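You operate a simulated robot arm through the tools that you are given. There is no shell and no other tool.

Carry out the task below with a simulated robot arm. There is one attempt and no reset: what you move stays moved.

Task
Swap both short candles for tall ones: purple in the white candlestick, blue in the silver one.
Fine: the short candles go in the teal tin.

It is judged by the outcome, as a careful person would: the job done as asked, and still so three seconds after it is handed in. It fails if anything else is knocked over, pushed out of place, dropped, spilled or broken.

Robot
A 7-joint arm with a three-finger gripper, fixed in place. Base frame: the origin is at the foot of the arm, x ahead of it, y to its left, z up; the work surface is at about z = 950. Units: mm, rad, N and s.
Its first joint turns from -2.897 to 2.897 rad. Payload 2.69 kg.
The TCP is the grasp point between the finger pads, 30 mm short of the fingertips. In the tool frame z runs along the fingers and y along their closing line. The gripper opens to 128 mm. The gripper's body begins 117 mm behind the TCP.
Orientation is that of the tool frame in the base frame, as [roll, pitch, yaw] about the fixed x, y, z axes, in that order (R = Rz(yaw) Ry(pitch) Rx(roll)). With the fingers straight down and closing along the base's y, the tool's x points along the base's -x, its y along +y and its z along -z.

Tools
- The arm moves only by the tool move_arm. Its argument "moves" is text: rows parted by semicolons, each of 7 numbers parted by spaces: the shift along the tool's x, y, z in units of 200 mm (1.0 is 200 mm), then the turn, a rotation vector about the tool's x, y, z in units of 120 degrees (1.0 is 120 degrees), then the gripper command, from -1 (fully open) to 1 (shut), values between in proportion. In form: x y z wx wy wz fingers; .... A call has 1 to 20 rows; each row is the pose to reach, as a shift and turn from the pose commanded when the call began, along the tool's axes at that moment. A call with a number of a shift or a turn outside -1 to 1 is refused whole. Each row takes 0.2 s and may step no farther than 50 mm and 0.15 rad from the row before; otherwise, or with a gripper value out of range, the whole call is refused. Where a pose cannot be reached the arm comes as near as it can. A force on the tool above 40 N (or 10 N above the force at the start of the call, whichever is more), or a blocked arm, ends the call early, and 0.2 s more pass. The fingers move at their own pace and stop on an object; they squeeze with about 22 N. The grip force told is the motor's: it shows also when the fingers shut on nothing. Time passes only in rows, and 0.2 s behind the last, so rows that repeat a pose let the fingers close. The reply holds the time, the measured pose of the TCP, the force on the tool along the base axes, the opening and the grip force, in the units named above and with some noise, with the torque about the TCP (base axes, N m) and any sound that the robot's microphone picked up.
- Cameras (640 x 400 px; columns grow to the right, rows downward): "scene" is fixed at [400.9, 648.6, 1552.1]; the picture's right is [-0.77, 0.64, 0.00], its down [0.57, 0.68, -0.46] and it looks along [-0.30, -0.35, -0.89] (base axes); focal length 214 px, centre (320, 200). "wrist" rides on the gripper at [58, 54, -131] in the tool frame; the picture's right is [-0.68, 0.74, 0.00], its down [-0.62, -0.57, -0.55] and it looks along [-0.40, -0.37, 0.84] (tool axes); focal length 234 px, centre (320, 200). There is no depth. A picture from a camera that has moved, and an enlarged one, comes with that camera's place and axes in the base frame and with its lens.
- capture(camera): a new picture of that camera. No time passes.
- raise_lower(by): slides the trunk up (or, below 0, down) by that many mm; the arm rides with it, the base frame stays. It gives what a move gives, with no picture.
- zoom(camera, box): a new picture of the part [left, top, right, bottom] of that camera's present view, enlarged. No time passes.
- finish_job(): hands the job in; it is judged then, once.

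Nothing tells you positions but the pictures and the camera data. Unless the task says otherwise, let go and move clear before handing in.

The tools are called after "Emit:" as a command line: name --argument value ..., lists and objects as JSON in quotes. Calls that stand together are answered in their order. move_arm: Moves the arm, as the interface text tells. Its arguments: {"type":"object","properties":{"moves":{"type":"string"}},"required":["moves"]} The other tools are called the same way: raise_lower (by) slides the trunk up or down; capture (camera) takes a picture; zoom (camera, box) takes an enlarged picture of a part of a camera's view; finish_job () hands the job in.

At the start:

```text
t: 0.0
tool_pos: [269.3, 573.7, 1315.4]
ee_rot: [3.141, 0.0, -3.141]
wrist_force: [-1.0, -0.5, 0.2]
torque: [-0.03, -0.02, -0.04]
finger_gap: 127.8
gripper_force: 0.0
trunk travel left (down, up): [-150.0, 200.0]
```

scene: 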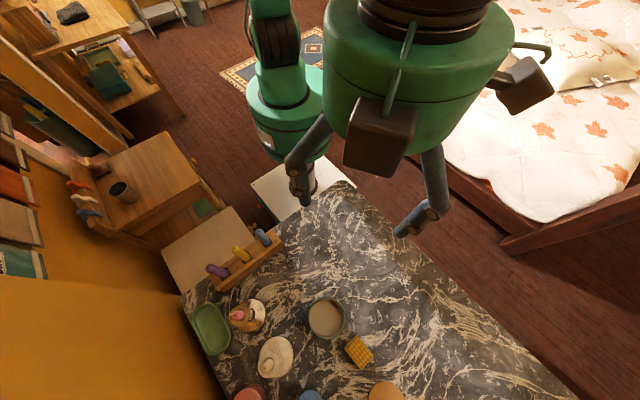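
wrist: 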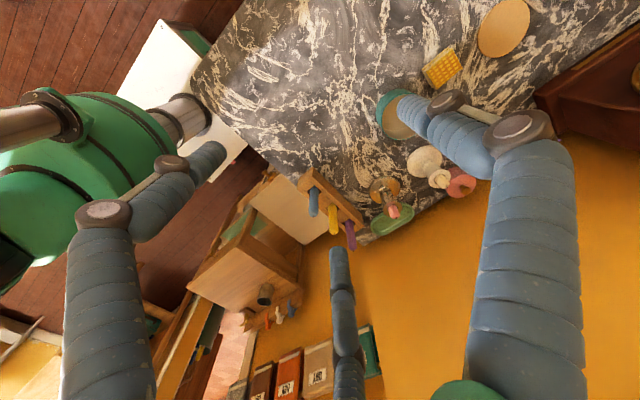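

I see a marble table with a rack holding purple, yellow and blue tall candles, two candlesticks, a green dish, a teal-rimmed tin and other items. I'll zoom in to identify everything before moving.

Emit:
zoom --camera "scene" --box '[160, 200, 420, 400]'

Emit:
zoom --camera "wrist" --box '[280, 0, 560, 260]'

```text
2.00 times, centred on (290, 300) of scene
camera zoom: at [400.9, 648.6, 1552.1], right [-0.77, 0.64, 0.0], down [0.57, 0.68, -0.46], along [-0.3, -0.35, -0.89], focal length 429 px, centre (380, 0)
```

zoom: 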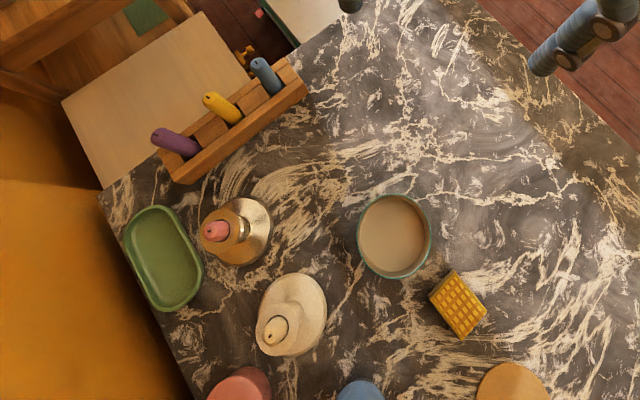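

```text
1.54 times, centred on (420, 130) of wrist
camera zoom: at [211.1, 629.0, 1447.4], right [0.68, 0.74, 0.0], down [0.62, -0.57, 0.55], along [0.4, -0.37, -0.84], focal length 360 px, centre (166, 308)
```

zoom: 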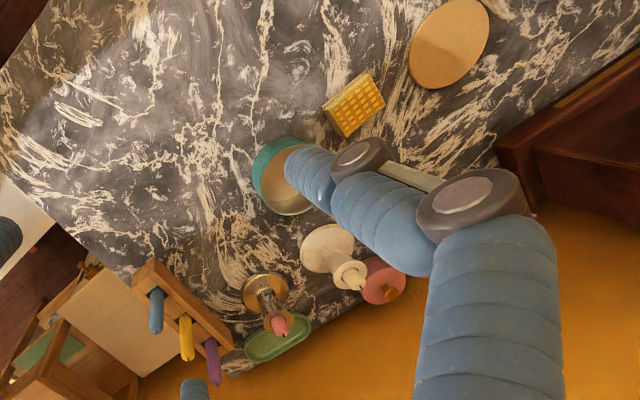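

The candlesticks look to be around (532, 550) silver and (532, 657) white, the rack near y≈427, and the teal tin near (395, 673). I'll zoom in tighter for details of the sockets, candles and rack.

Emit:
zoom --camera "scene" --box '[190, 215, 300, 300]'

Emit:
zoom --camera "scene" --box '[220, 285, 340, 400]'

Emit:
zoom --camera "wrist" --box '[290, 140, 410, 260]'

Emit:
zoom --camera "wrist" --box '[360, 60, 500, 240]'

```text
4.71 times, centred on (245, 258) of scene
camera zoom: at [400.9, 648.6, 1552.1], right [-0.77, 0.64, 0.0], down [0.57, 0.68, -0.46], along [-0.3, -0.35, -0.89], focal length 1009 px, centre (673, -71)
```

zoom: 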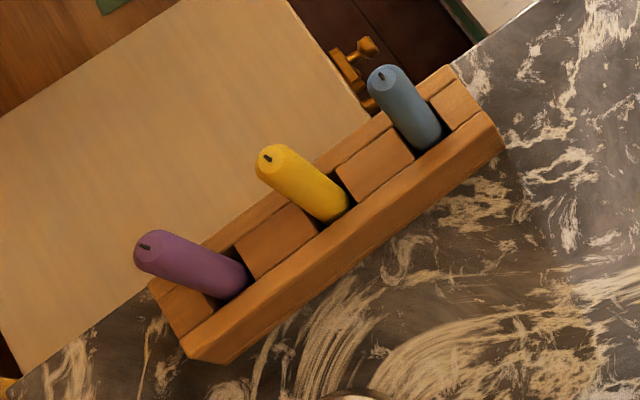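

```text
3.48 times, centred on (280, 342) of scene
camera zoom: at [400.9, 648.6, 1552.1], right [-0.77, 0.64, 0.0], down [0.57, 0.68, -0.46], along [-0.3, -0.35, -0.89], focal length 746 px, centre (459, -296)
```

zoom: 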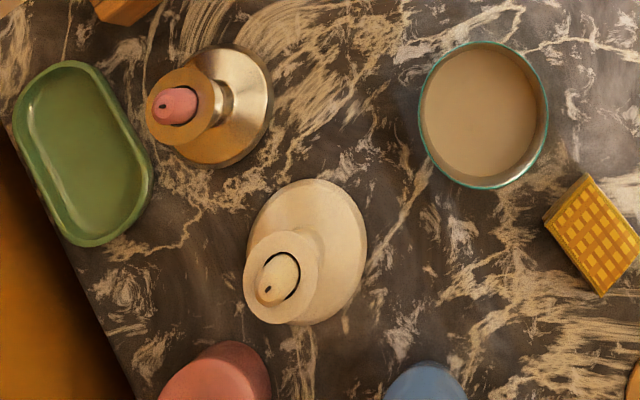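

```text
3.33 times, centred on (350, 200) of wrist
camera zoom: at [211.1, 629.0, 1447.4], right [0.68, 0.74, 0.0], down [0.62, -0.57, 0.55], along [0.4, -0.37, -0.84], focal length 781 px, centre (220, 200)
```

zoom: 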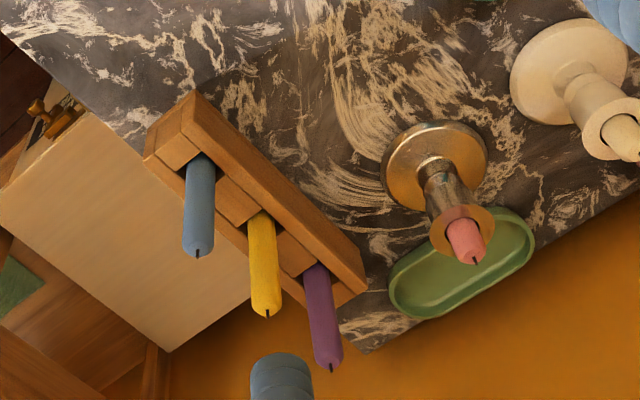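

```text
2.22 times, centred on (430, 150) of wrist
camera zoom: at [211.1, 629.0, 1447.4], right [0.68, 0.74, 0.0], down [0.62, -0.57, 0.55], along [0.4, -0.37, -0.84], focal length 520 px, centre (76, 311)
```

zoom: 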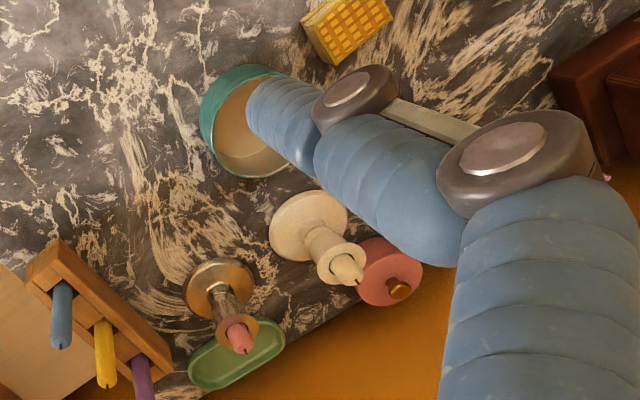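

The candlesticks each have a flange at roughly z≈1030 with a short candle sticking out a few cm. I'll move the hand over the candlesticks at a safe height to measure with the wrist camera.

Emit:
move_arm --moves "-0.2 0 0 0 0 0 -1; -0.4 0 0 0 0 0 -1; -0.6 0 0 0 0 0 -1; -0.8 0 0.05 0 0 0 -1; -0.95 0 0.1 0 0 0 -1; -0.95 0 0.1 0 0 0 -1"

Emit:
capture --camera "wrist"

Emit:
capture --camera "scene"

```text
t: 1.4
tool_pos: [461.3, 573.6, 1295.4]
ee_rot: [-3.141, 0.0, -3.141]
wrist_force: [1.1, -0.8, -0.8]
torque: [0.0, 0.05, -0.02]
finger_gap: 128.0
gripper_force: 0.0
trunk travel left (down, up): [-150.0, 200.0]
```

```text
taken
camera wrist: at [402.7, 628.2, 1426.6], right [0.68, 0.74, 0.0], down [0.62, -0.57, 0.55], along [0.4, -0.37, -0.84], focal length 234 px, centre (320, 200)
```

wrist: 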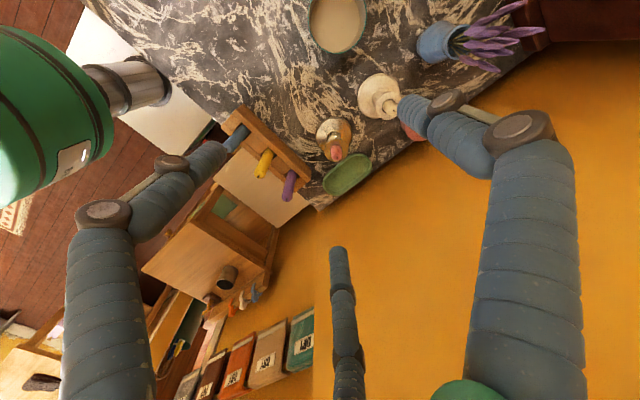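

```text
taken
```

scene: 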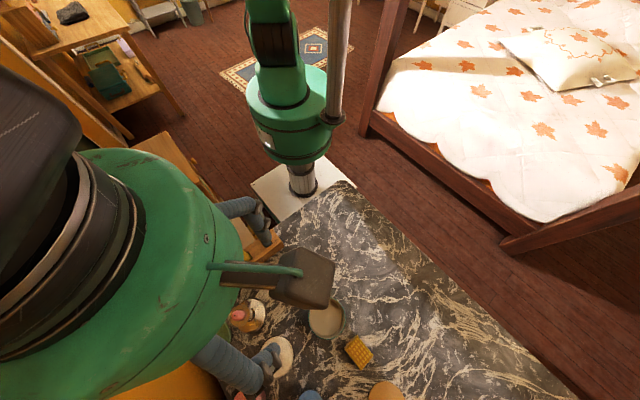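

The wrist camera now sees both candlesticks, the rack and a flower pot. I'll zoom in for measurements, and half-close the gripper to see how the fingers appear in the view.

Emit:
zoom --camera "wrist" --box '[300, 60, 420, 200]'

Emit:
zoom --camera "wrist" --box '[210, 90, 320, 220]'

Emit:
zoom --camera "wrist" --box '[290, 0, 560, 160]'

```text
2.86 times, centred on (360, 130) of wrist
camera zoom: at [402.7, 628.2, 1426.6], right [0.68, 0.74, 0.0], down [0.62, -0.57, 0.55], along [0.4, -0.37, -0.84], focal length 669 px, centre (206, 400)
```

zoom: 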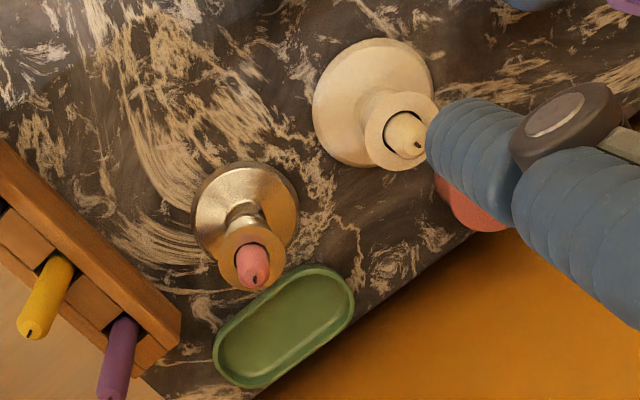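

```text
3.08 times, centred on (265, 155) of wrist
camera zoom: at [402.7, 628.2, 1426.6], right [0.68, 0.74, 0.0], down [0.62, -0.57, 0.55], along [0.4, -0.37, -0.84], focal length 720 px, centre (489, 338)
```

zoom: 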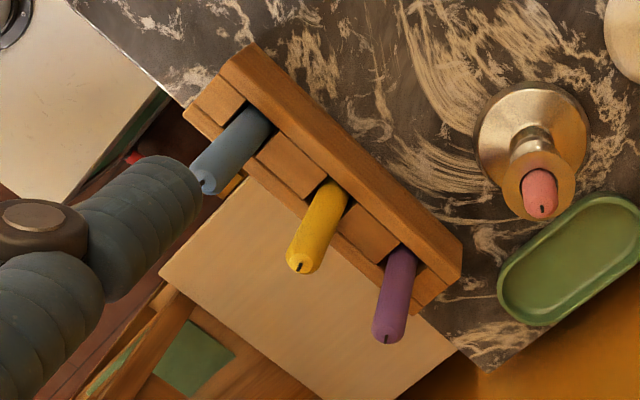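

```text
2.37 times, centred on (425, 80) of wrist
camera zoom: at [402.7, 628.2, 1426.6], right [0.68, 0.74, 0.0], down [0.62, -0.57, 0.55], along [0.4, -0.37, -0.84], focal length 555 px, centre (71, 484)
```

zoom: 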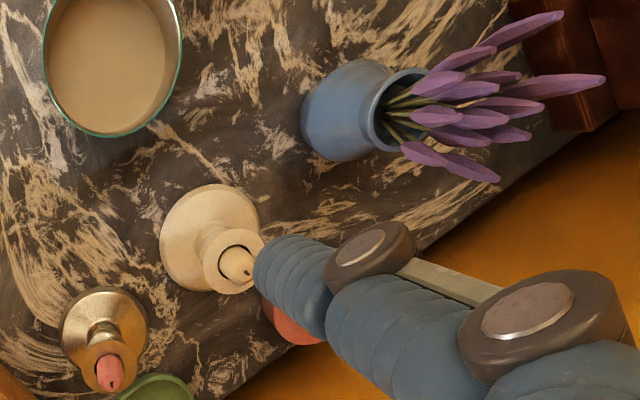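

The flanges look to be near z≈1037 with candle tips near 1070, and there is a vase with flowers to avoid near the white candlestick. I'll zoom in on the rack and candles more tightly to get their seat heights.

Emit:
zoom --camera "wrist" --box '[220, 100, 310, 210]'

Emit:
zoom --camera "wrist" --box '[310, 110, 370, 170]'

Emit:
zoom --camera "wrist" --box '[350, 65, 410, 125]'

```text
3.64 times, centred on (265, 155) of wrist
camera zoom: at [402.7, 628.2, 1426.6], right [0.68, 0.74, 0.0], down [0.62, -0.57, 0.55], along [0.4, -0.37, -0.84], focal length 852 px, centre (520, 364)
```

zoom: 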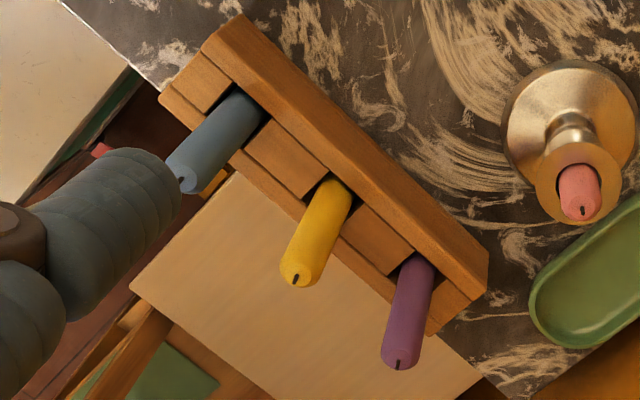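

```text
6.67 times, centred on (340, 140) of wrist
camera zoom: at [402.7, 628.2, 1426.6], right [0.68, 0.74, 0.0], down [0.62, -0.57, 0.55], along [0.4, -0.37, -0.84], focal length 1561 px, centre (187, 600)
```

zoom: 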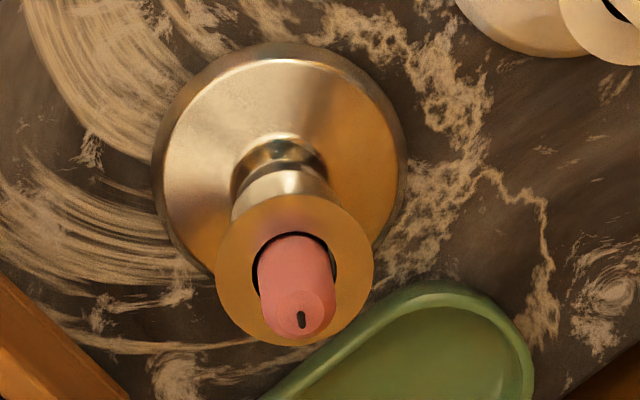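

```text
6.67 times, centred on (380, 95) of wrist
camera zoom: at [402.7, 628.2, 1426.6], right [0.68, 0.74, 0.0], down [0.62, -0.57, 0.55], along [0.4, -0.37, -0.84], focal length 1561 px, centre (-80, 900)
```

zoom: 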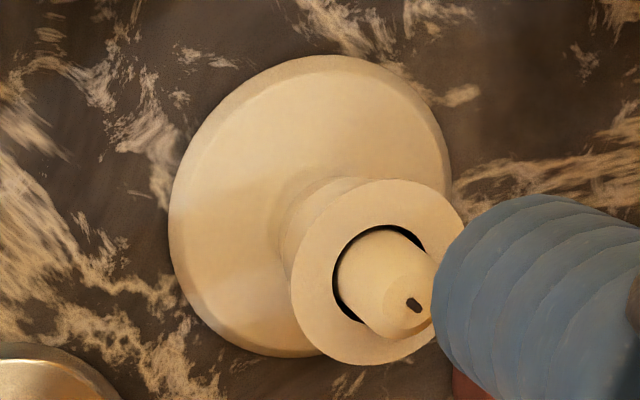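

Triangulating: the tall candles are at about x = 402 (blue), 464 (yellow) and 525 (purple), y≈436, tips z≈1086. The silver axis is at about (531, 548) and the white at about (532, 657). Next I'll hover above the silver candle with a narrower gripper for a closer look.

Emit:
move_arm --moves "-0.18 -0.064 0.05 0 0 0 0; -0.35 -0.128 0.15 0 0 0 0.3; -0.35 -0.128 0.35 0 0 0 0.3; -0.35 -0.128 0.5 0 0 0 0.3; -0.35 -0.128 0.6 0 0 0 0.3; -0.35 -0.128 0.67 0 0 0 0.3; -0.35 -0.128 0.67 0 0 0 0.3"

Emit:
capture --camera "wrist"

Emit:
capture --camera "scene"

```text
t: 3.0
tool_pos: [529.9, 548.7, 1161.0]
ee_rot: [-3.141, -0.001, -3.141]
wrist_force: [-0.1, -0.4, 0.3]
torque: [-0.01, 0.01, -0.03]
finger_gap: 44.8
gripper_force: 0.0
trunk travel left (down, up): [-150.0, 200.0]
```

```text
taken
camera wrist: at [471.7, 602.9, 1292.6], right [0.68, 0.74, 0.0], down [0.62, -0.57, 0.55], along [0.4, -0.37, -0.84], focal length 234 px, centre (320, 200)
```

wrist: 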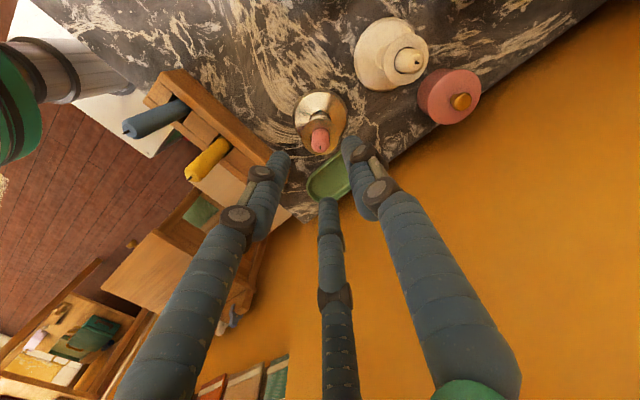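

```text
taken
```

scene: 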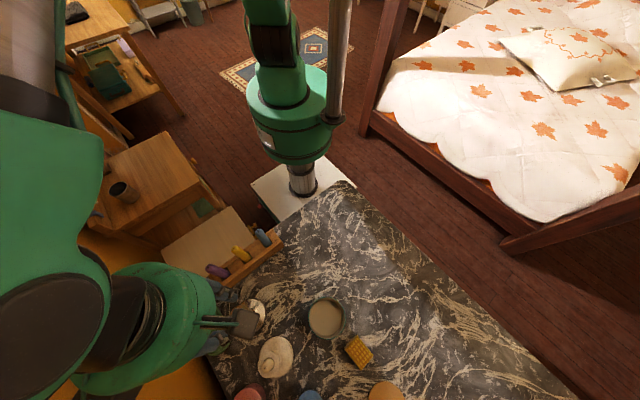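

The hand appears to show three finger-like parts, so I'll zoom in on the fingertips to understand their geometry relative to the candle before descending.

Emit:
zoom --camera "wrist" --box '[230, 80, 400, 240]'

Emit:
zoom --camera "scene" --box '[160, 220, 320, 390]'

```text
2.50 times, centred on (315, 160) of wrist
camera zoom: at [471.7, 602.9, 1292.6], right [0.68, 0.74, 0.0], down [0.62, -0.57, 0.55], along [0.4, -0.37, -0.84], focal length 585 px, centre (332, 300)
```

zoom: 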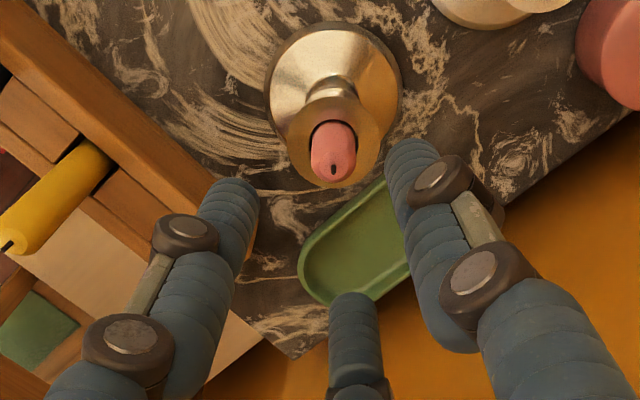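

```text
2.35 times, centred on (240, 305) of scene
camera zoom: at [400.9, 648.6, 1552.1], right [-0.77, 0.64, 0.0], down [0.57, 0.68, -0.46], along [-0.3, -0.35, -0.89], focal length 505 px, centre (508, -47)
```

zoom: 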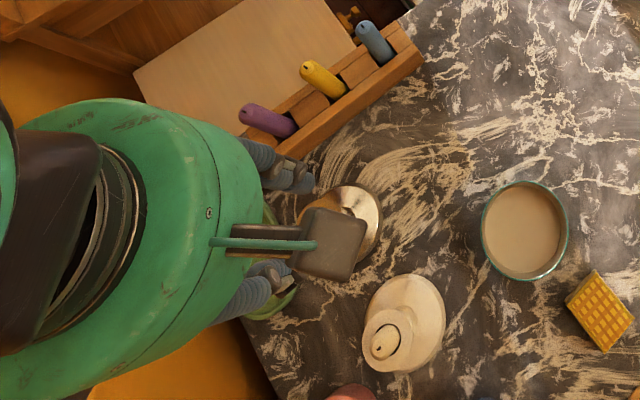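

The hand looks like three fingers spaced at 120° around the TCP, opening radius matching the reported gap. The silver candle sits nearly under the TCP, so I'll zoom in deep for precise alignment of both candlesticks.

Emit:
zoom --camera "wrist" --box '[288, 88, 352, 158]'

Emit:
zoom --camera "wrist" --box '[350, 10, 430, 95]'

Emit:
zoom --camera "scene" --box '[250, 330, 300, 385]'

```text
5.71 times, centred on (320, 123) of wrist
camera zoom: at [471.7, 602.9, 1292.6], right [0.68, 0.74, 0.0], down [0.62, -0.57, 0.55], along [0.4, -0.37, -0.84], focal length 1338 px, centre (320, 640)
```

zoom: 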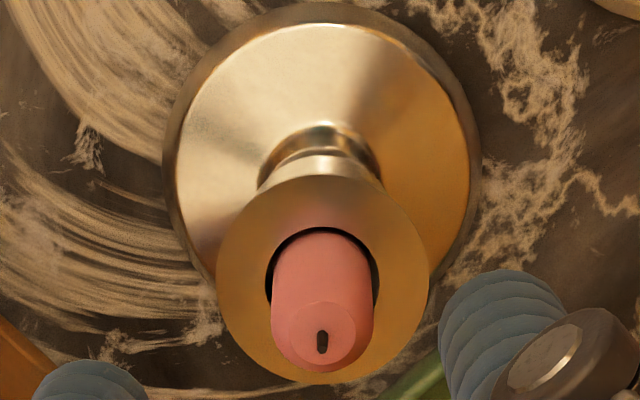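

```text
4.71 times, centred on (390, 52) of wrist
camera zoom: at [471.7, 602.9, 1292.6], right [0.68, 0.74, 0.0], down [0.62, -0.57, 0.55], along [0.4, -0.37, -0.84], focal length 1102 px, centre (-9, 894)
```

zoom: 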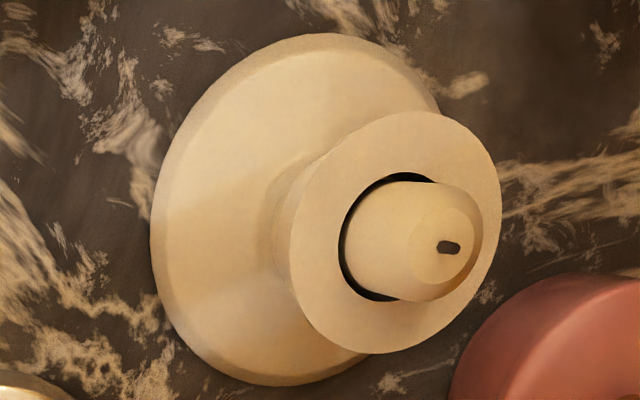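

```text
7.27 times, centred on (275, 358) of scene
camera zoom: at [400.9, 648.6, 1552.1], right [-0.77, 0.64, 0.0], down [0.57, 0.68, -0.46], along [-0.3, -0.35, -0.89], focal length 1560 px, centre (647, -946)
```

zoom: 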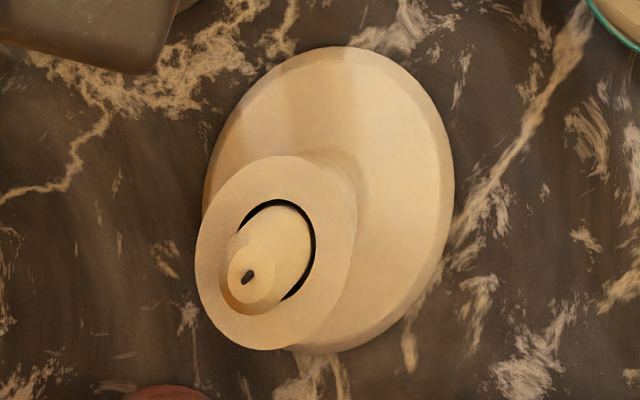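

I'm nearly centred over the silver candlestick: axis about (531.8, 548), flange about z=1040, candle tip about 1072. I'll descend so the fingertips straddle the pink candle while staying above the flange, then look.

Emit:
move_arm --moves "-0.0095 -0.0035 0.1 0 0 0 0.3; -0.0095 -0.0035 0.2 0 0 0 0.3; -0.0095 -0.0035 0.3 0 0 0 0.3; -0.0095 -0.0035 0.36 0 0 0 0.3; -0.0095 -0.0035 0.4 0 0 0 0.3; -0.0095 -0.0035 0.4 0 0 0 0.3"

Emit:
capture --camera "wrist"

Emit:
zoom --camera "wrist" --box '[250, 100, 390, 230]'

Emit:
zoom --camera "scene" --box '[190, 240, 310, 350]'

```text
t: 4.4
tool_pos: [531.9, 550.1, 1081.3]
ee_rot: [-3.142, 0.0, -3.14]
wrist_force: [0.0, -0.7, -0.1]
torque: [0.0, 0.0, 0.0]
finger_gap: 44.9
gripper_force: 0.1
trunk travel left (down, up): [-150.0, 200.0]
```

```text
taken
camera wrist: at [473.3, 603.3, 1212.8], right [0.68, 0.74, 0.0], down [0.62, -0.57, 0.55], along [0.4, -0.37, -0.84], focal length 234 px, centre (320, 200)
```

wrist: 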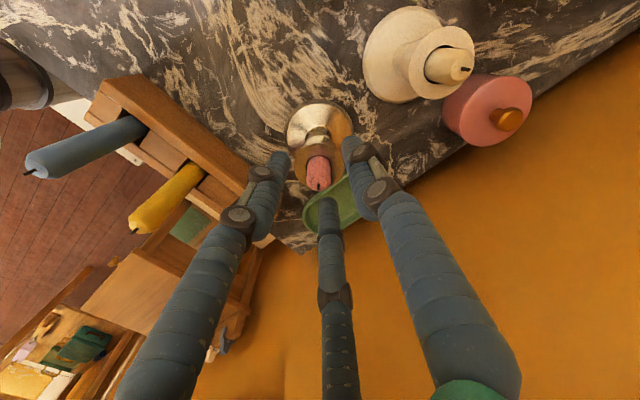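

```text
3.08 times, centred on (320, 165) of wrist
camera zoom: at [473.3, 603.3, 1212.8], right [0.68, 0.74, 0.0], down [0.62, -0.57, 0.55], along [0.4, -0.37, -0.84], focal length 720 px, centre (320, 308)
```

zoom: 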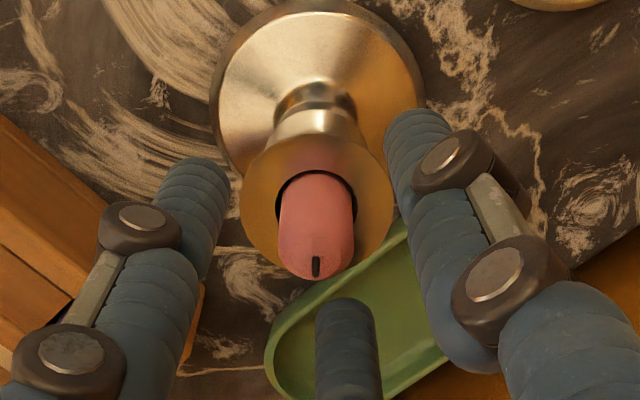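

```text
3.64 times, centred on (250, 295) of scene
camera zoom: at [400.9, 648.6, 1552.1], right [-0.77, 0.64, 0.0], down [0.57, 0.68, -0.46], along [-0.3, -0.35, -0.89], focal length 780 px, centre (574, -146)
```

zoom: 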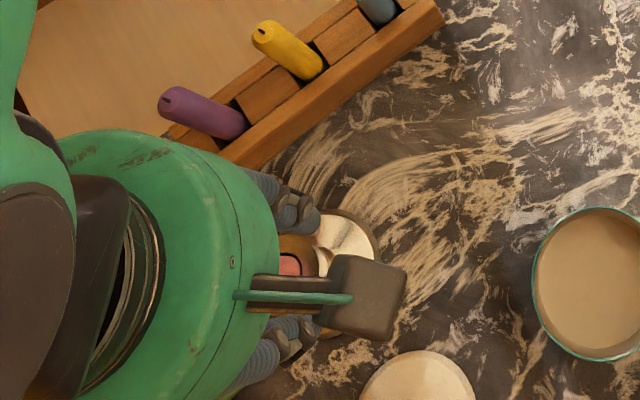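

The candle is centred between the fingers. I'll lower about 5 mm more and close on the pink candle.

Emit:
move_arm --moves "0 0 0.025 0 0 0 0.3; 0 0 0.025 0 0 0 0.5; 0 0 0.025 0 0 0 0.7; 0 0 0.025 0 0 0 1; 0 0 0.025 0 0 0 1; 0 0 0.025 0 0 0 1"

Emit:
zoom --camera "wrist" --box '[250, 100, 390, 230]'

```text
t: 5.8
tool_pos: [530.1, 548.8, 1076.9]
ee_rot: [3.141, 0.0, -3.14]
wrist_force: [-0.3, -2.2, 0.1]
torque: [-0.08, 0.0, 0.0]
finger_gap: 17.3
gripper_force: 21.9
trunk travel left (down, up): [-150.0, 200.0]
```

```text
3.08 times, centred on (320, 165) of wrist
camera zoom: at [473.0, 603.1, 1207.9], right [0.68, 0.74, 0.0], down [0.62, -0.57, 0.55], along [0.4, -0.37, -0.84], focal length 720 px, centre (320, 308)
```

zoom: 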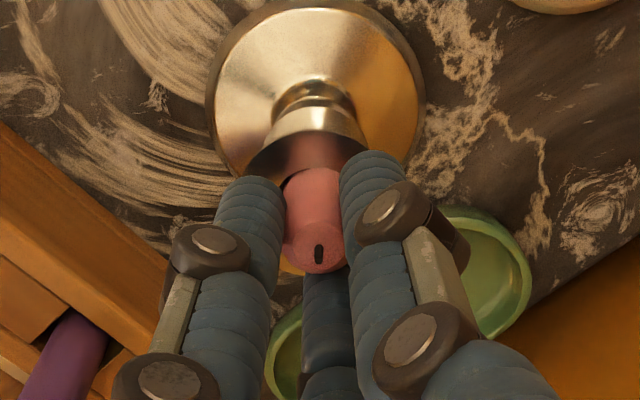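

Gripped (gap 17.3 mm, 22 N). Now I'll lift the pink candle straight up slowly.

Emit:
move_arm --moves "0 0 -0.025 0 0 0 1; 0 0 -0.05 0 0 0 1; 0 0 -0.1 0 0 0 1; 0 0 -0.15 0 0 0 1; 0 0 -0.2 0 0 0 1; 0 0 -0.3 0 0 0 1; 0 0 -0.4 0 0 0 1; 0 0 -0.4 0 0 0 1"

Emit:
capture --camera "wrist"

Emit:
zoom --camera "wrist" --box '[250, 100, 390, 230]'

Emit:
zoom --camera "scene" --box '[190, 240, 310, 350]'

```text
t: 7.6
tool_pos: [531.2, 550.2, 1157.2]
ee_rot: [-3.14, -0.001, -3.14]
wrist_force: [-0.1, -1.0, 0.0]
torque: [0.01, -0.03, -0.02]
finger_gap: 17.4
gripper_force: 22.6
trunk travel left (down, up): [-150.0, 200.0]
```

```text
taken
camera wrist: at [472.4, 603.3, 1288.6], right [0.68, 0.74, 0.0], down [0.62, -0.57, 0.55], along [0.4, -0.37, -0.84], focal length 234 px, centre (320, 200)
```

wrist: 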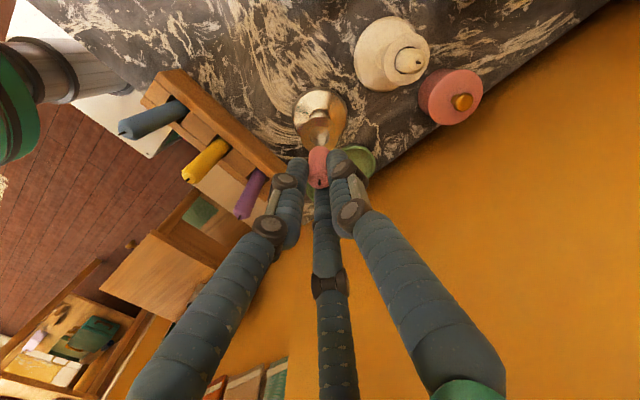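

```text
3.08 times, centred on (320, 165) of wrist
camera zoom: at [472.4, 603.3, 1288.6], right [0.68, 0.74, 0.0], down [0.62, -0.57, 0.55], along [0.4, -0.37, -0.84], focal length 720 px, centre (320, 308)
```

zoom: 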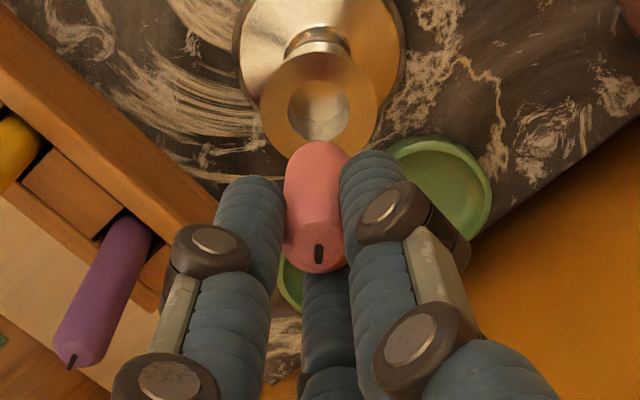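

```text
3.64 times, centred on (250, 295) of scene
camera zoom: at [400.9, 648.6, 1552.1], right [-0.77, 0.64, 0.0], down [0.57, 0.68, -0.46], along [-0.3, -0.35, -0.89], focal length 780 px, centre (574, -146)
```

zoom: 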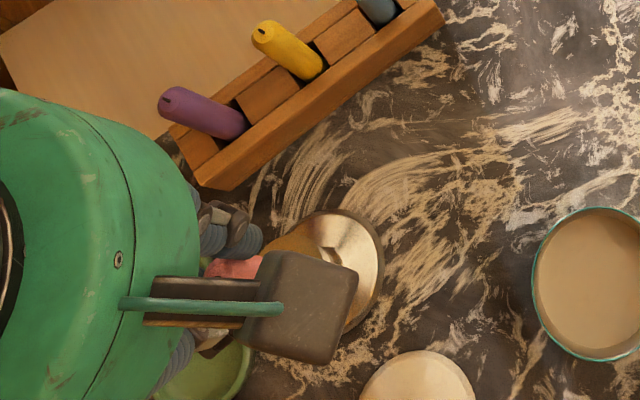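

The pink candle is out cleanly (about 62 mm long, socket about 30 mm deep). I'll look closely at the tin to place it.

Emit:
zoom --camera "scene" --box '[295, 285, 360, 350]'

Emit:
move_arm --moves "0.12 0.1 0 0 0 0 1; 0.3 0.2 0 0 0 0 1; 0.5 0.35 0 0 0 0 1; 0.65 0.5 0 0 0 0 1; 0.69 0.59 0 0 0 0 1; 0.69 0.59 0 0 0 0 1"

Emit:
capture --camera "wrist"

Emit:
zoom --camera "wrist" --box '[250, 50, 400, 210]'

```text
6.15 times, centred on (328, 318) of scene
camera zoom: at [400.9, 648.6, 1552.1], right [-0.77, 0.64, 0.0], down [0.57, 0.68, -0.46], along [-0.3, -0.35, -0.89], focal length 1320 px, centre (274, -523)
```

zoom: 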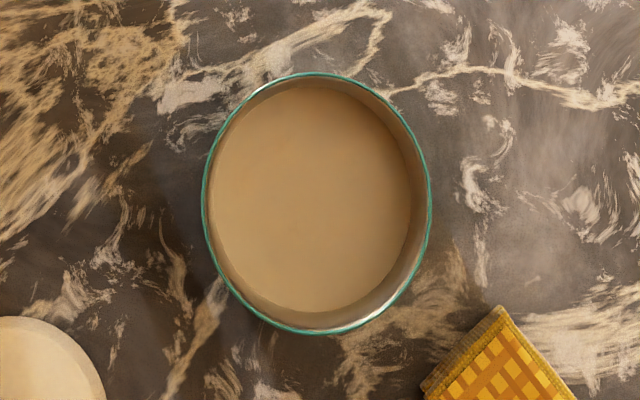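

```text
t: 9.0
tool_pos: [394.0, 668.8, 1156.8]
ee_rot: [-3.14, 0.001, -3.141]
wrist_force: [0.0, 0.5, -0.3]
torque: [-0.02, 0.01, -0.03]
finger_gap: 17.0
gripper_force: 22.0
trunk travel left (down, up): [-150.0, 200.0]
```

```text
taken
camera wrist: at [335.6, 722.3, 1288.3], right [0.68, 0.74, 0.0], down [0.62, -0.57, 0.55], along [0.4, -0.37, -0.84], focal length 234 px, centre (320, 200)
```

wrist: 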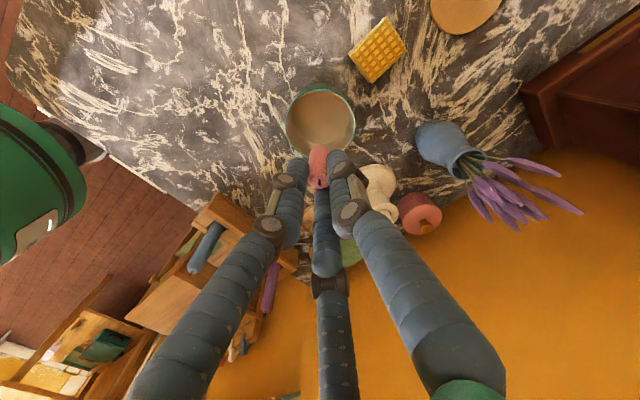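

```text
2.50 times, centred on (325, 130) of wrist
camera zoom: at [335.6, 722.3, 1288.3], right [0.68, 0.74, 0.0], down [0.62, -0.57, 0.55], along [0.4, -0.37, -0.84], focal length 585 px, centre (308, 375)
```

zoom: 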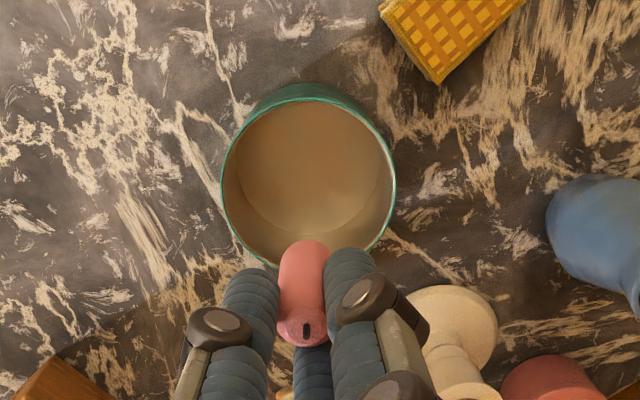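

The tin is centred at about (394, 669.5), inner diameter ~80, rim about z=1003. I'll set the pink candle down upright a bit off-centre (toward +x,+y) so there is room for the second one.

Emit:
move_arm --moves "-0.07 0.043 0.05 0 0 0 1; -0.07 0.043 0.2 0 0 0 1; -0.07 0.043 0.3 0 0 0 1; -0.07 0.043 0.4 0 0 0 1; -0.07 0.043 0.48 0 0 0 1; -0.07 0.043 0.54 0 0 0 1; -0.07 0.043 0.58 0 0 0 1; -0.07 0.043 0.58 0 0 0 1"

Emit:
zoom --camera "wrist" --box '[250, 70, 400, 220]'

Emit:
zoom --camera "scene" --box '[260, 250, 380, 360]'

```text
t: 10.8
tool_pos: [407.2, 676.3, 1041.3]
ee_rot: [3.141, 0.0, -3.14]
wrist_force: [-0.7, 0.5, 0.5]
torque: [0.01, 0.0, -0.01]
finger_gap: 17.0
gripper_force: 22.2
trunk travel left (down, up): [-150.0, 200.0]
```

```text
2.67 times, centred on (325, 145) of wrist
camera zoom: at [349.5, 729.3, 1172.2], right [0.68, 0.74, 0.0], down [0.62, -0.57, 0.55], along [0.4, -0.37, -0.84], focal length 624 px, centre (307, 347)
```

zoom: 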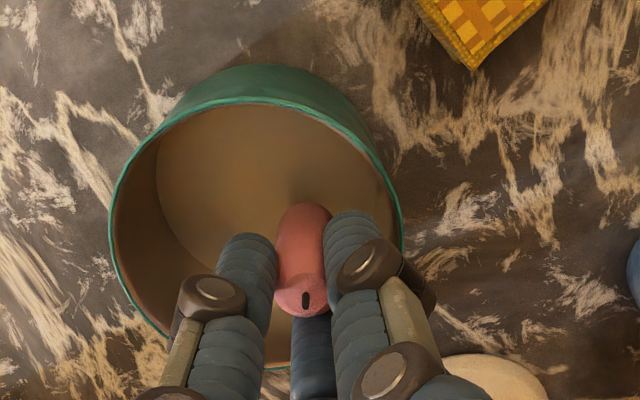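

```text
3.64 times, centred on (320, 305) of scene
camera zoom: at [400.9, 648.6, 1552.1], right [-0.77, 0.64, 0.0], down [0.57, 0.68, -0.46], along [-0.3, -0.35, -0.89], focal length 780 px, centre (320, -182)
```

zoom: 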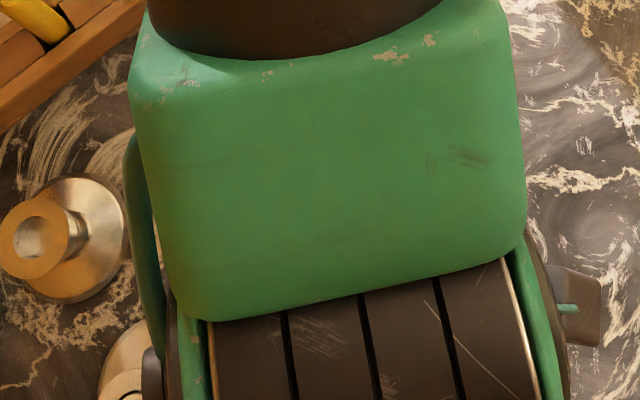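

Position looks good with the fingers clear inside the rim. Lowering further toward the tin's floor in small steps.

Emit:
move_arm --moves "0 0 0.025 0 0 0 1; 0 0 0.05 0 0 0 1; 0 0 0.07 0 0 0 1; 0 0 0.08 0 0 0 1; 0 0 0.08 0 0 0 1"

Emit:
zoom --camera "wrist" --box '[250, 70, 400, 220]'

```text
t: 12.0
tool_pos: [408.5, 676.0, 1025.8]
ee_rot: [3.141, -0.001, 3.14]
wrist_force: [-0.1, 0.8, -0.1]
torque: [0.03, 0.0, 0.05]
finger_gap: 17.1
gripper_force: 22.1
trunk travel left (down, up): [-150.0, 200.0]
```

```text
2.67 times, centred on (325, 145) of wrist
camera zoom: at [349.5, 730.1, 1156.2], right [0.68, 0.74, 0.0], down [0.62, -0.57, 0.55], along [0.4, -0.37, -0.84], focal length 624 px, centre (307, 347)
```

zoom: 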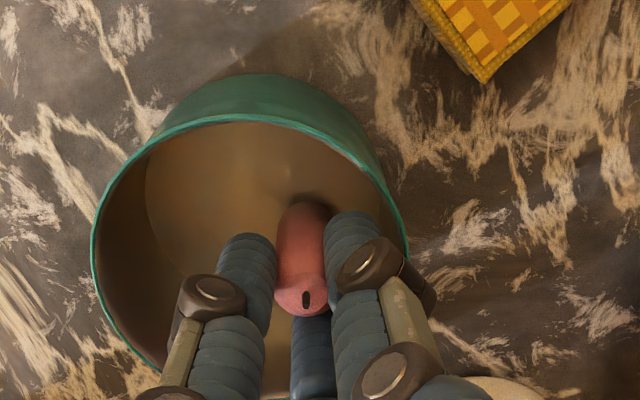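

Emit:
move_arm --moves "0 0 0.01 0 0 0 1; 0 0 0.02 0 0 0 1; 0 0 0.02 0 0 0 1"

```text
t: 12.8
tool_pos: [408.1, 675.9, 1020.5]
ee_rot: [-3.14, -0.001, 3.141]
wrist_force: [0.7, 0.2, -0.2]
torque: [0.01, -0.02, 0.02]
finger_gap: 17.0
gripper_force: 22.1
trunk travel left (down, up): [-150.0, 200.0]
```

The candle bottom should be just above the tin's floor, with no contact force yet. I'll keep stepping down gently.

Emit:
move_arm --moves "0 0 0.01 0 0 0 1; 0 0 0.02 0 0 0 1; 0 0 0.02 0 0 0 1"

Emit:
zoom --camera "wrist" --box '[280, 100, 360, 190]'

```text
t: 13.6
tool_pos: [408.3, 675.7, 1019.0]
ee_rot: [3.138, 0.003, -3.141]
wrist_force: [0.0, -0.7, 18.9]
torque: [0.07, 0.14, 0.03]
finger_gap: 16.7
gripper_force: 21.8
trunk travel left (down, up): [-150.0, 200.0]
```

```text
4.44 times, centred on (320, 145) of wrist
camera zoom: at [349.8, 729.6, 1150.2], right [0.68, 0.74, 0.0], down [0.61, -0.57, 0.55], along [0.41, -0.37, -0.84], focal length 1041 px, centre (320, 444)
```

zoom: 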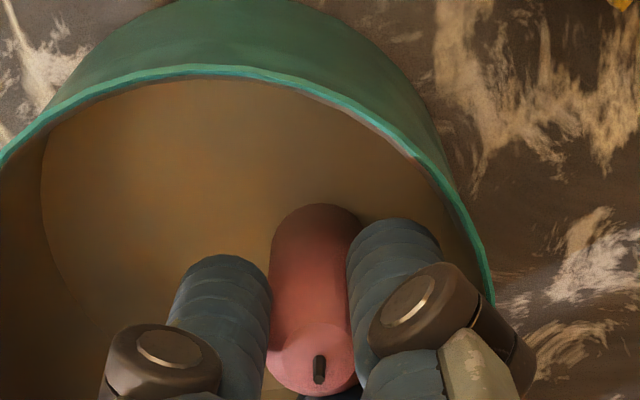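

Contact with the tin's floor (19 N up). I'll back off a hair to relax the force, open the fingers just a little, and rise straight up.

Emit:
move_arm --moves "0 0 -0.008 0 0 0 1; 0 0 -0.01 0 0 0 1; 0 0 -0.01 0 0 0 0.62; 0 0 -0.01 0 0 0 0.62; 0 0 -0.01 0 0 0 0.62"

Emit:
zoom --camera "wrist" --box '[280, 100, 360, 190]'

```text
t: 14.8
tool_pos: [408.1, 675.7, 1018.9]
ee_rot: [3.14, 0.002, 3.14]
wrist_force: [0.0, 0.2, -0.1]
torque: [0.0, 0.0, 0.01]
finger_gap: 24.2
gripper_force: 0.0
trunk travel left (down, up): [-150.0, 200.0]
```

```text
4.44 times, centred on (320, 145) of wrist
camera zoom: at [349.4, 729.2, 1149.9], right [0.68, 0.74, 0.0], down [0.62, -0.57, 0.55], along [0.4, -0.37, -0.84], focal length 1041 px, centre (320, 444)
```

zoom: 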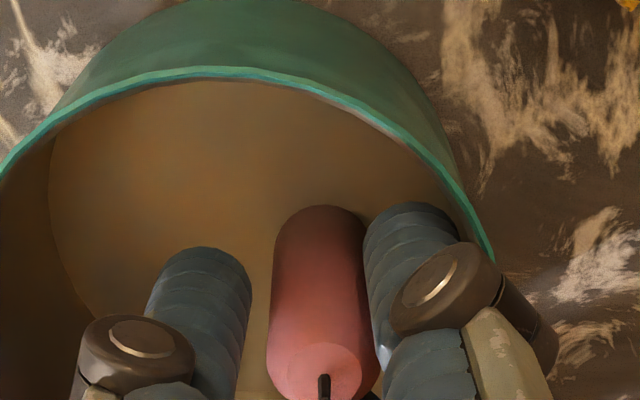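

The candle is released and standing. Raising straight up slowly and checking.

Emit:
move_arm --moves "0 0 -0.03 0 0 0 0.55; 0 0 -0.08 0 0 0 0.55; 0 0 -0.15 0 0 0 0.55; 0 0 -0.25 0 0 0 0.55; 0 0 -0.4 0 0 0 0.4; 0 0 -0.6 0 0 0 0.3; 0 0 -0.7 0 0 0 0.3"

Emit:
capture --camera "wrist"

Emit:
zoom --camera "wrist" --box '[250, 70, 400, 200]'

```text
t: 16.4
tool_pos: [406.5, 675.2, 1158.6]
ee_rot: [3.14, -0.001, -3.142]
wrist_force: [0.0, -0.3, -0.9]
torque: [0.03, 0.01, 0.0]
finger_gap: 44.8
gripper_force: 0.1
trunk travel left (down, up): [-150.0, 200.0]
```

```text
taken
camera wrist: at [348.3, 729.1, 1290.3], right [0.68, 0.74, 0.0], down [0.62, -0.57, 0.55], along [0.4, -0.37, -0.84], focal length 234 px, centre (320, 200)
```

wrist: 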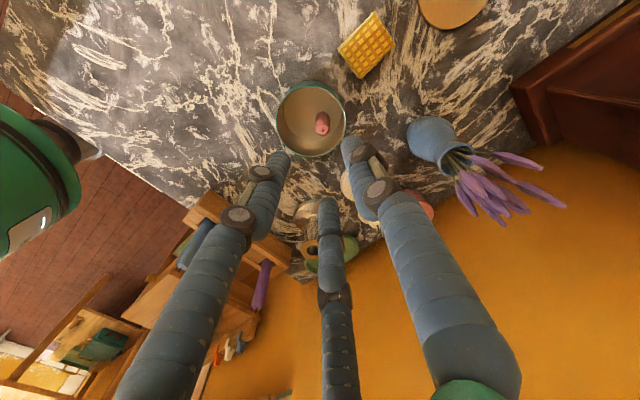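

```text
3.08 times, centred on (325, 135) of wrist
camera zoom: at [348.3, 729.1, 1290.3], right [0.68, 0.74, 0.0], down [0.62, -0.57, 0.55], along [0.4, -0.37, -0.84], focal length 720 px, centre (305, 400)
```

zoom: 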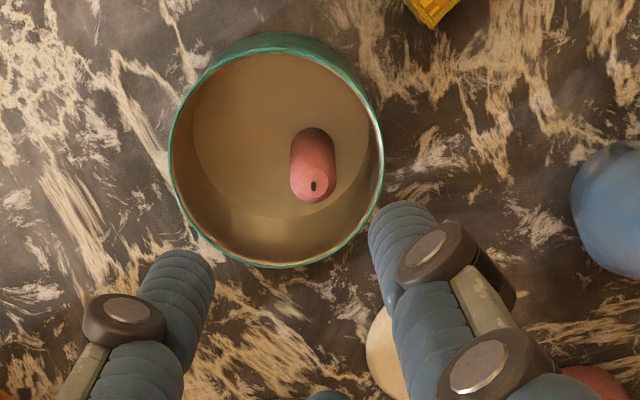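

The pink candle stands upright in the tin. Next I'll move over the white candlestick and check alignment.

Emit:
move_arm --moves "-0.2 -0.03 0 0 0 0 0.3; -0.4 -0.06 0 0 0 0 0.3; -0.55 -0.09 0 0 0 0 0.3; -0.625 -0.095 0 0 0 0 0.3; -0.625 -0.095 0 0 0 0 0.3"

Emit:
zoom --camera "wrist" --box '[280, 80, 360, 170]'

Emit:
capture --camera "wrist"

```text
t: 17.6
tool_pos: [532.9, 656.0, 1160.1]
ee_rot: [3.14, 0.001, -3.141]
wrist_force: [0.4, 1.5, -0.3]
torque: [0.01, 0.01, -0.02]
finger_gap: 45.1
gripper_force: 0.2
trunk travel left (down, up): [-150.0, 200.0]
```

```text
4.44 times, centred on (320, 125) of wrist
camera zoom: at [474.9, 709.8, 1291.6], right [0.68, 0.74, 0.0], down [0.62, -0.57, 0.55], along [0.4, -0.37, -0.84], focal length 1041 px, centre (320, 533)
```

zoom: 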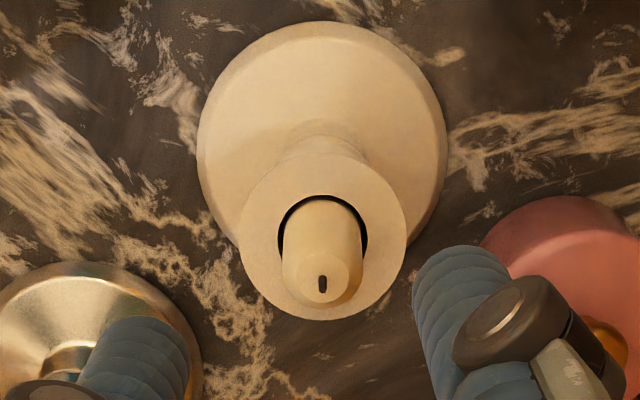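

```text
taken
camera wrist: at [474.9, 709.8, 1291.6], right [0.68, 0.74, 0.0], down [0.62, -0.57, 0.55], along [0.4, -0.37, -0.84], focal length 234 px, centre (320, 200)
```

wrist: 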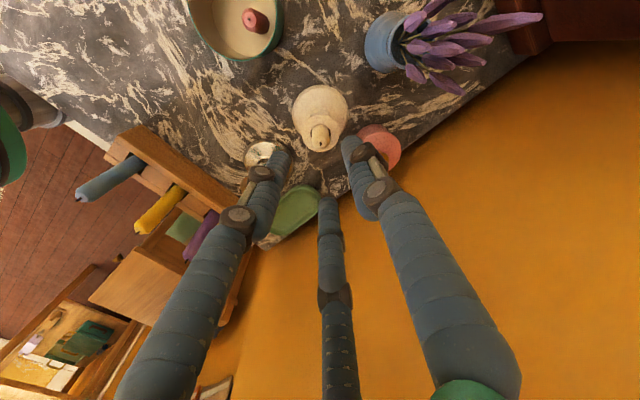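

Alignment over the white candlestick is within about 2 mm; I'll nudge (-1.2, +2) and descend to straddle the cream candle, then check before closing.

Emit:
move_arm --moves "0.006 0.01 0.1 0 0 0 0.3; 0.006 0.01 0.2 0 0 0 0.3; 0.006 0.01 0.3 0 0 0 0.3; 0.006 0.01 0.36 0 0 0 0.3; 0.006 0.01 0.4 0 0 0 0.3; 0.006 0.01 0.4 0 0 0 0.3"

Emit:
zoom --camera "wrist" --box '[250, 100, 390, 230]'

Emit:
capture --camera "wrist"

```text
t: 19.0
tool_pos: [531.3, 658.6, 1078.4]
ee_rot: [3.141, -0.002, 3.142]
wrist_force: [1.0, -0.5, 0.0]
torque: [0.0, 0.0, 0.01]
finger_gap: 44.6
gripper_force: 0.1
trunk travel left (down, up): [-150.0, 200.0]
```

```text
3.08 times, centred on (320, 165) of wrist
camera zoom: at [472.8, 712.6, 1209.4], right [0.68, 0.74, 0.0], down [0.62, -0.57, 0.55], along [0.4, -0.37, -0.84], focal length 720 px, centre (320, 308)
```

zoom: 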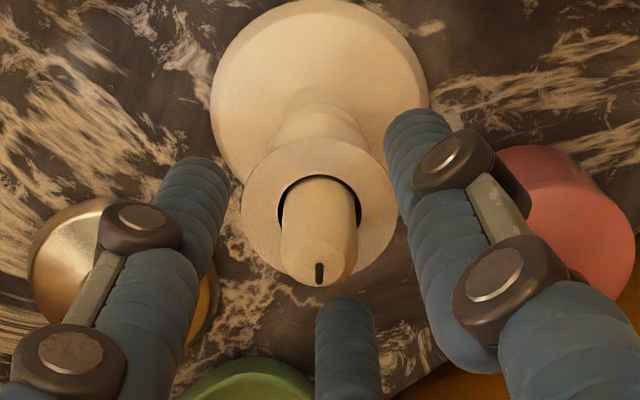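

```text
taken
camera wrist: at [472.8, 712.6, 1209.4], right [0.68, 0.74, 0.0], down [0.62, -0.57, 0.55], along [0.4, -0.37, -0.84], focal length 234 px, centre (320, 200)
```

wrist: 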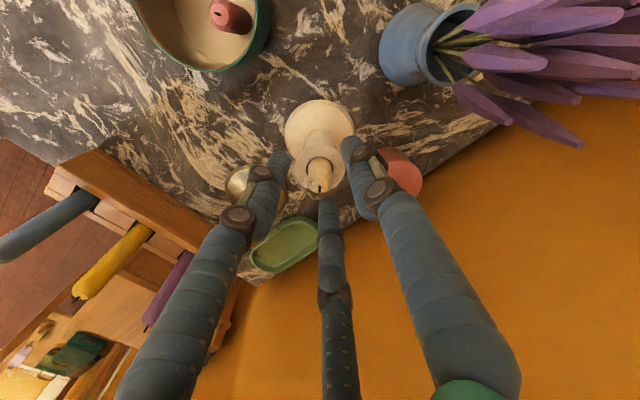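

Well centred. Closing on the cream candle.

Emit:
move_arm --moves "0 0 0.008 0 0 0 0.4; 0 0 0.008 0 0 0 0.6; 0 0 0.008 0 0 0 0.75; 0 0 0.008 0 0 0 1; 0 0 0.008 0 0 0 1; 0 0 0.008 0 0 0 1"

Emit:
zoom --camera "wrist" --box '[250, 100, 390, 230]'

```text
t: 20.4
tool_pos: [530.6, 657.9, 1076.7]
ee_rot: [-3.14, 0.0, 3.14]
wrist_force: [0.8, -1.8, 0.2]
torque: [-0.06, -0.01, 0.02]
finger_gap: 17.0
gripper_force: 22.2
trunk travel left (down, up): [-150.0, 200.0]
```

```text
3.08 times, centred on (320, 165) of wrist
camera zoom: at [473.0, 712.3, 1207.7], right [0.68, 0.74, 0.0], down [0.62, -0.57, 0.55], along [0.4, -0.37, -0.84], focal length 720 px, centre (320, 308)
```

zoom: 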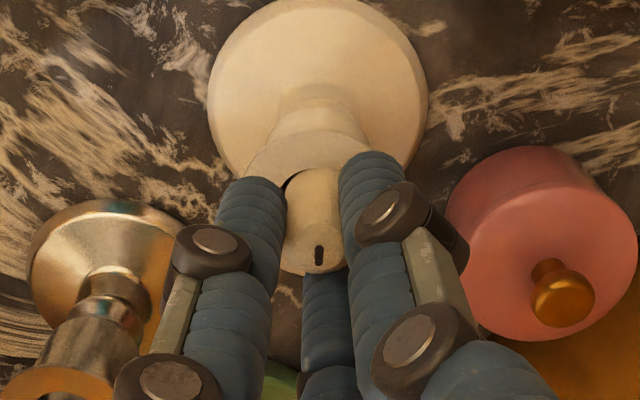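

Gripped (17.0 mm). Lifting the cream candle straight up.

Emit:
move_arm --moves "0 0 -0.025 0 0 0 1; 0 0 -0.05 0 0 0 1; 0 0 -0.1 0 0 0 1; 0 0 -0.15 0 0 0 1; 0 0 -0.2 0 0 0 1; 0 0 -0.3 0 0 0 1; 0 0 -0.42 0 0 0 1; 0 0 -0.42 0 0 0 1"

Emit:
zoom --camera "wrist" --box '[250, 80, 390, 230]'

Emit:
capture --camera "scene"

```text
t: 22.2
tool_pos: [531.2, 657.8, 1161.1]
ee_rot: [-3.141, -0.001, 3.141]
wrist_force: [-0.2, -0.4, 0.0]
torque: [0.04, 0.02, -0.01]
finger_gap: 17.0
gripper_force: 21.5
trunk travel left (down, up): [-150.0, 200.0]
```

```text
2.67 times, centred on (320, 155) of wrist
camera zoom: at [473.1, 712.0, 1292.4], right [0.68, 0.74, 0.0], down [0.62, -0.57, 0.55], along [0.4, -0.37, -0.84], focal length 624 px, centre (320, 320)
```

zoom: 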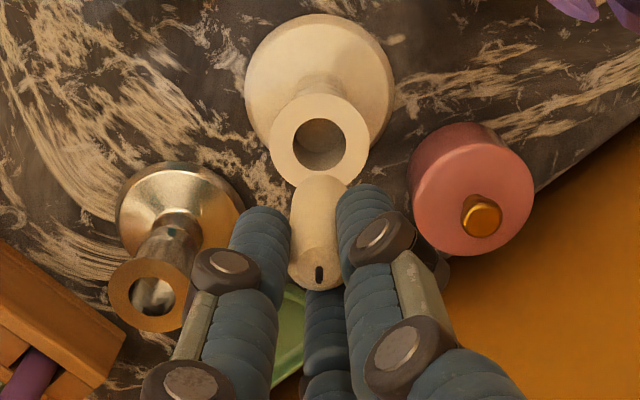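

```text
taken
```

scene: 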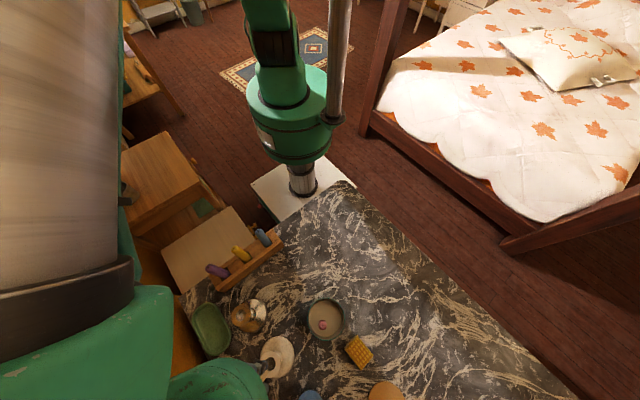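

Both sockets are now empty. I'll carry the cream candle over the tin, to a spot on the other side of the pink one, and lower partway.

Emit:
move_arm --moves "0.15 0.01 0 0 0 0 1; 0.35 0.02 0 0 0 0 1; 0.55 0.035 0 0 0 0 1; 0.68 0.046 0 0 0 0 1; 0.733 0.046 0 0 0 0 1; 0.733 0.046 0.15 0 0 0 1; 0.733 0.046 0.3 0 0 0 1; 0.733 0.046 0.4 0 0 0 1; 0.733 0.046 0.4 0 0 0 1"

Emit:
zoom --camera "wrist" --box '[250, 70, 400, 220]'

```text
t: 24.2
tool_pos: [382.9, 667.6, 1081.1]
ee_rot: [-3.141, 0.0, 3.141]
wrist_force: [0.0, -1.0, 0.2]
torque: [0.02, 0.04, 0.02]
finger_gap: 17.0
gripper_force: 22.2
trunk travel left (down, up): [-150.0, 200.0]
```

```text
2.67 times, centred on (325, 145) of wrist
camera zoom: at [326.2, 721.2, 1212.0], right [0.68, 0.74, 0.0], down [0.62, -0.57, 0.55], along [0.4, -0.37, -0.84], focal length 624 px, centre (307, 347)
```

zoom: 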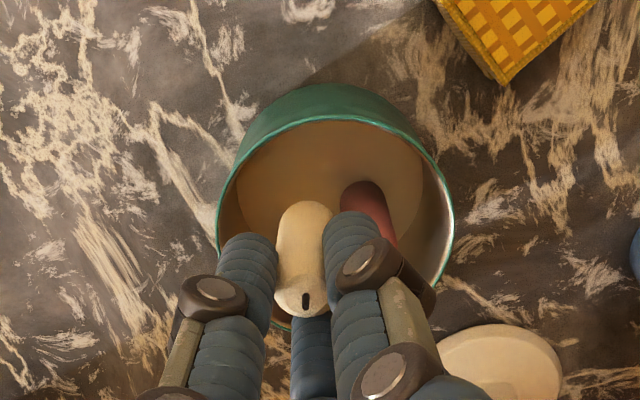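

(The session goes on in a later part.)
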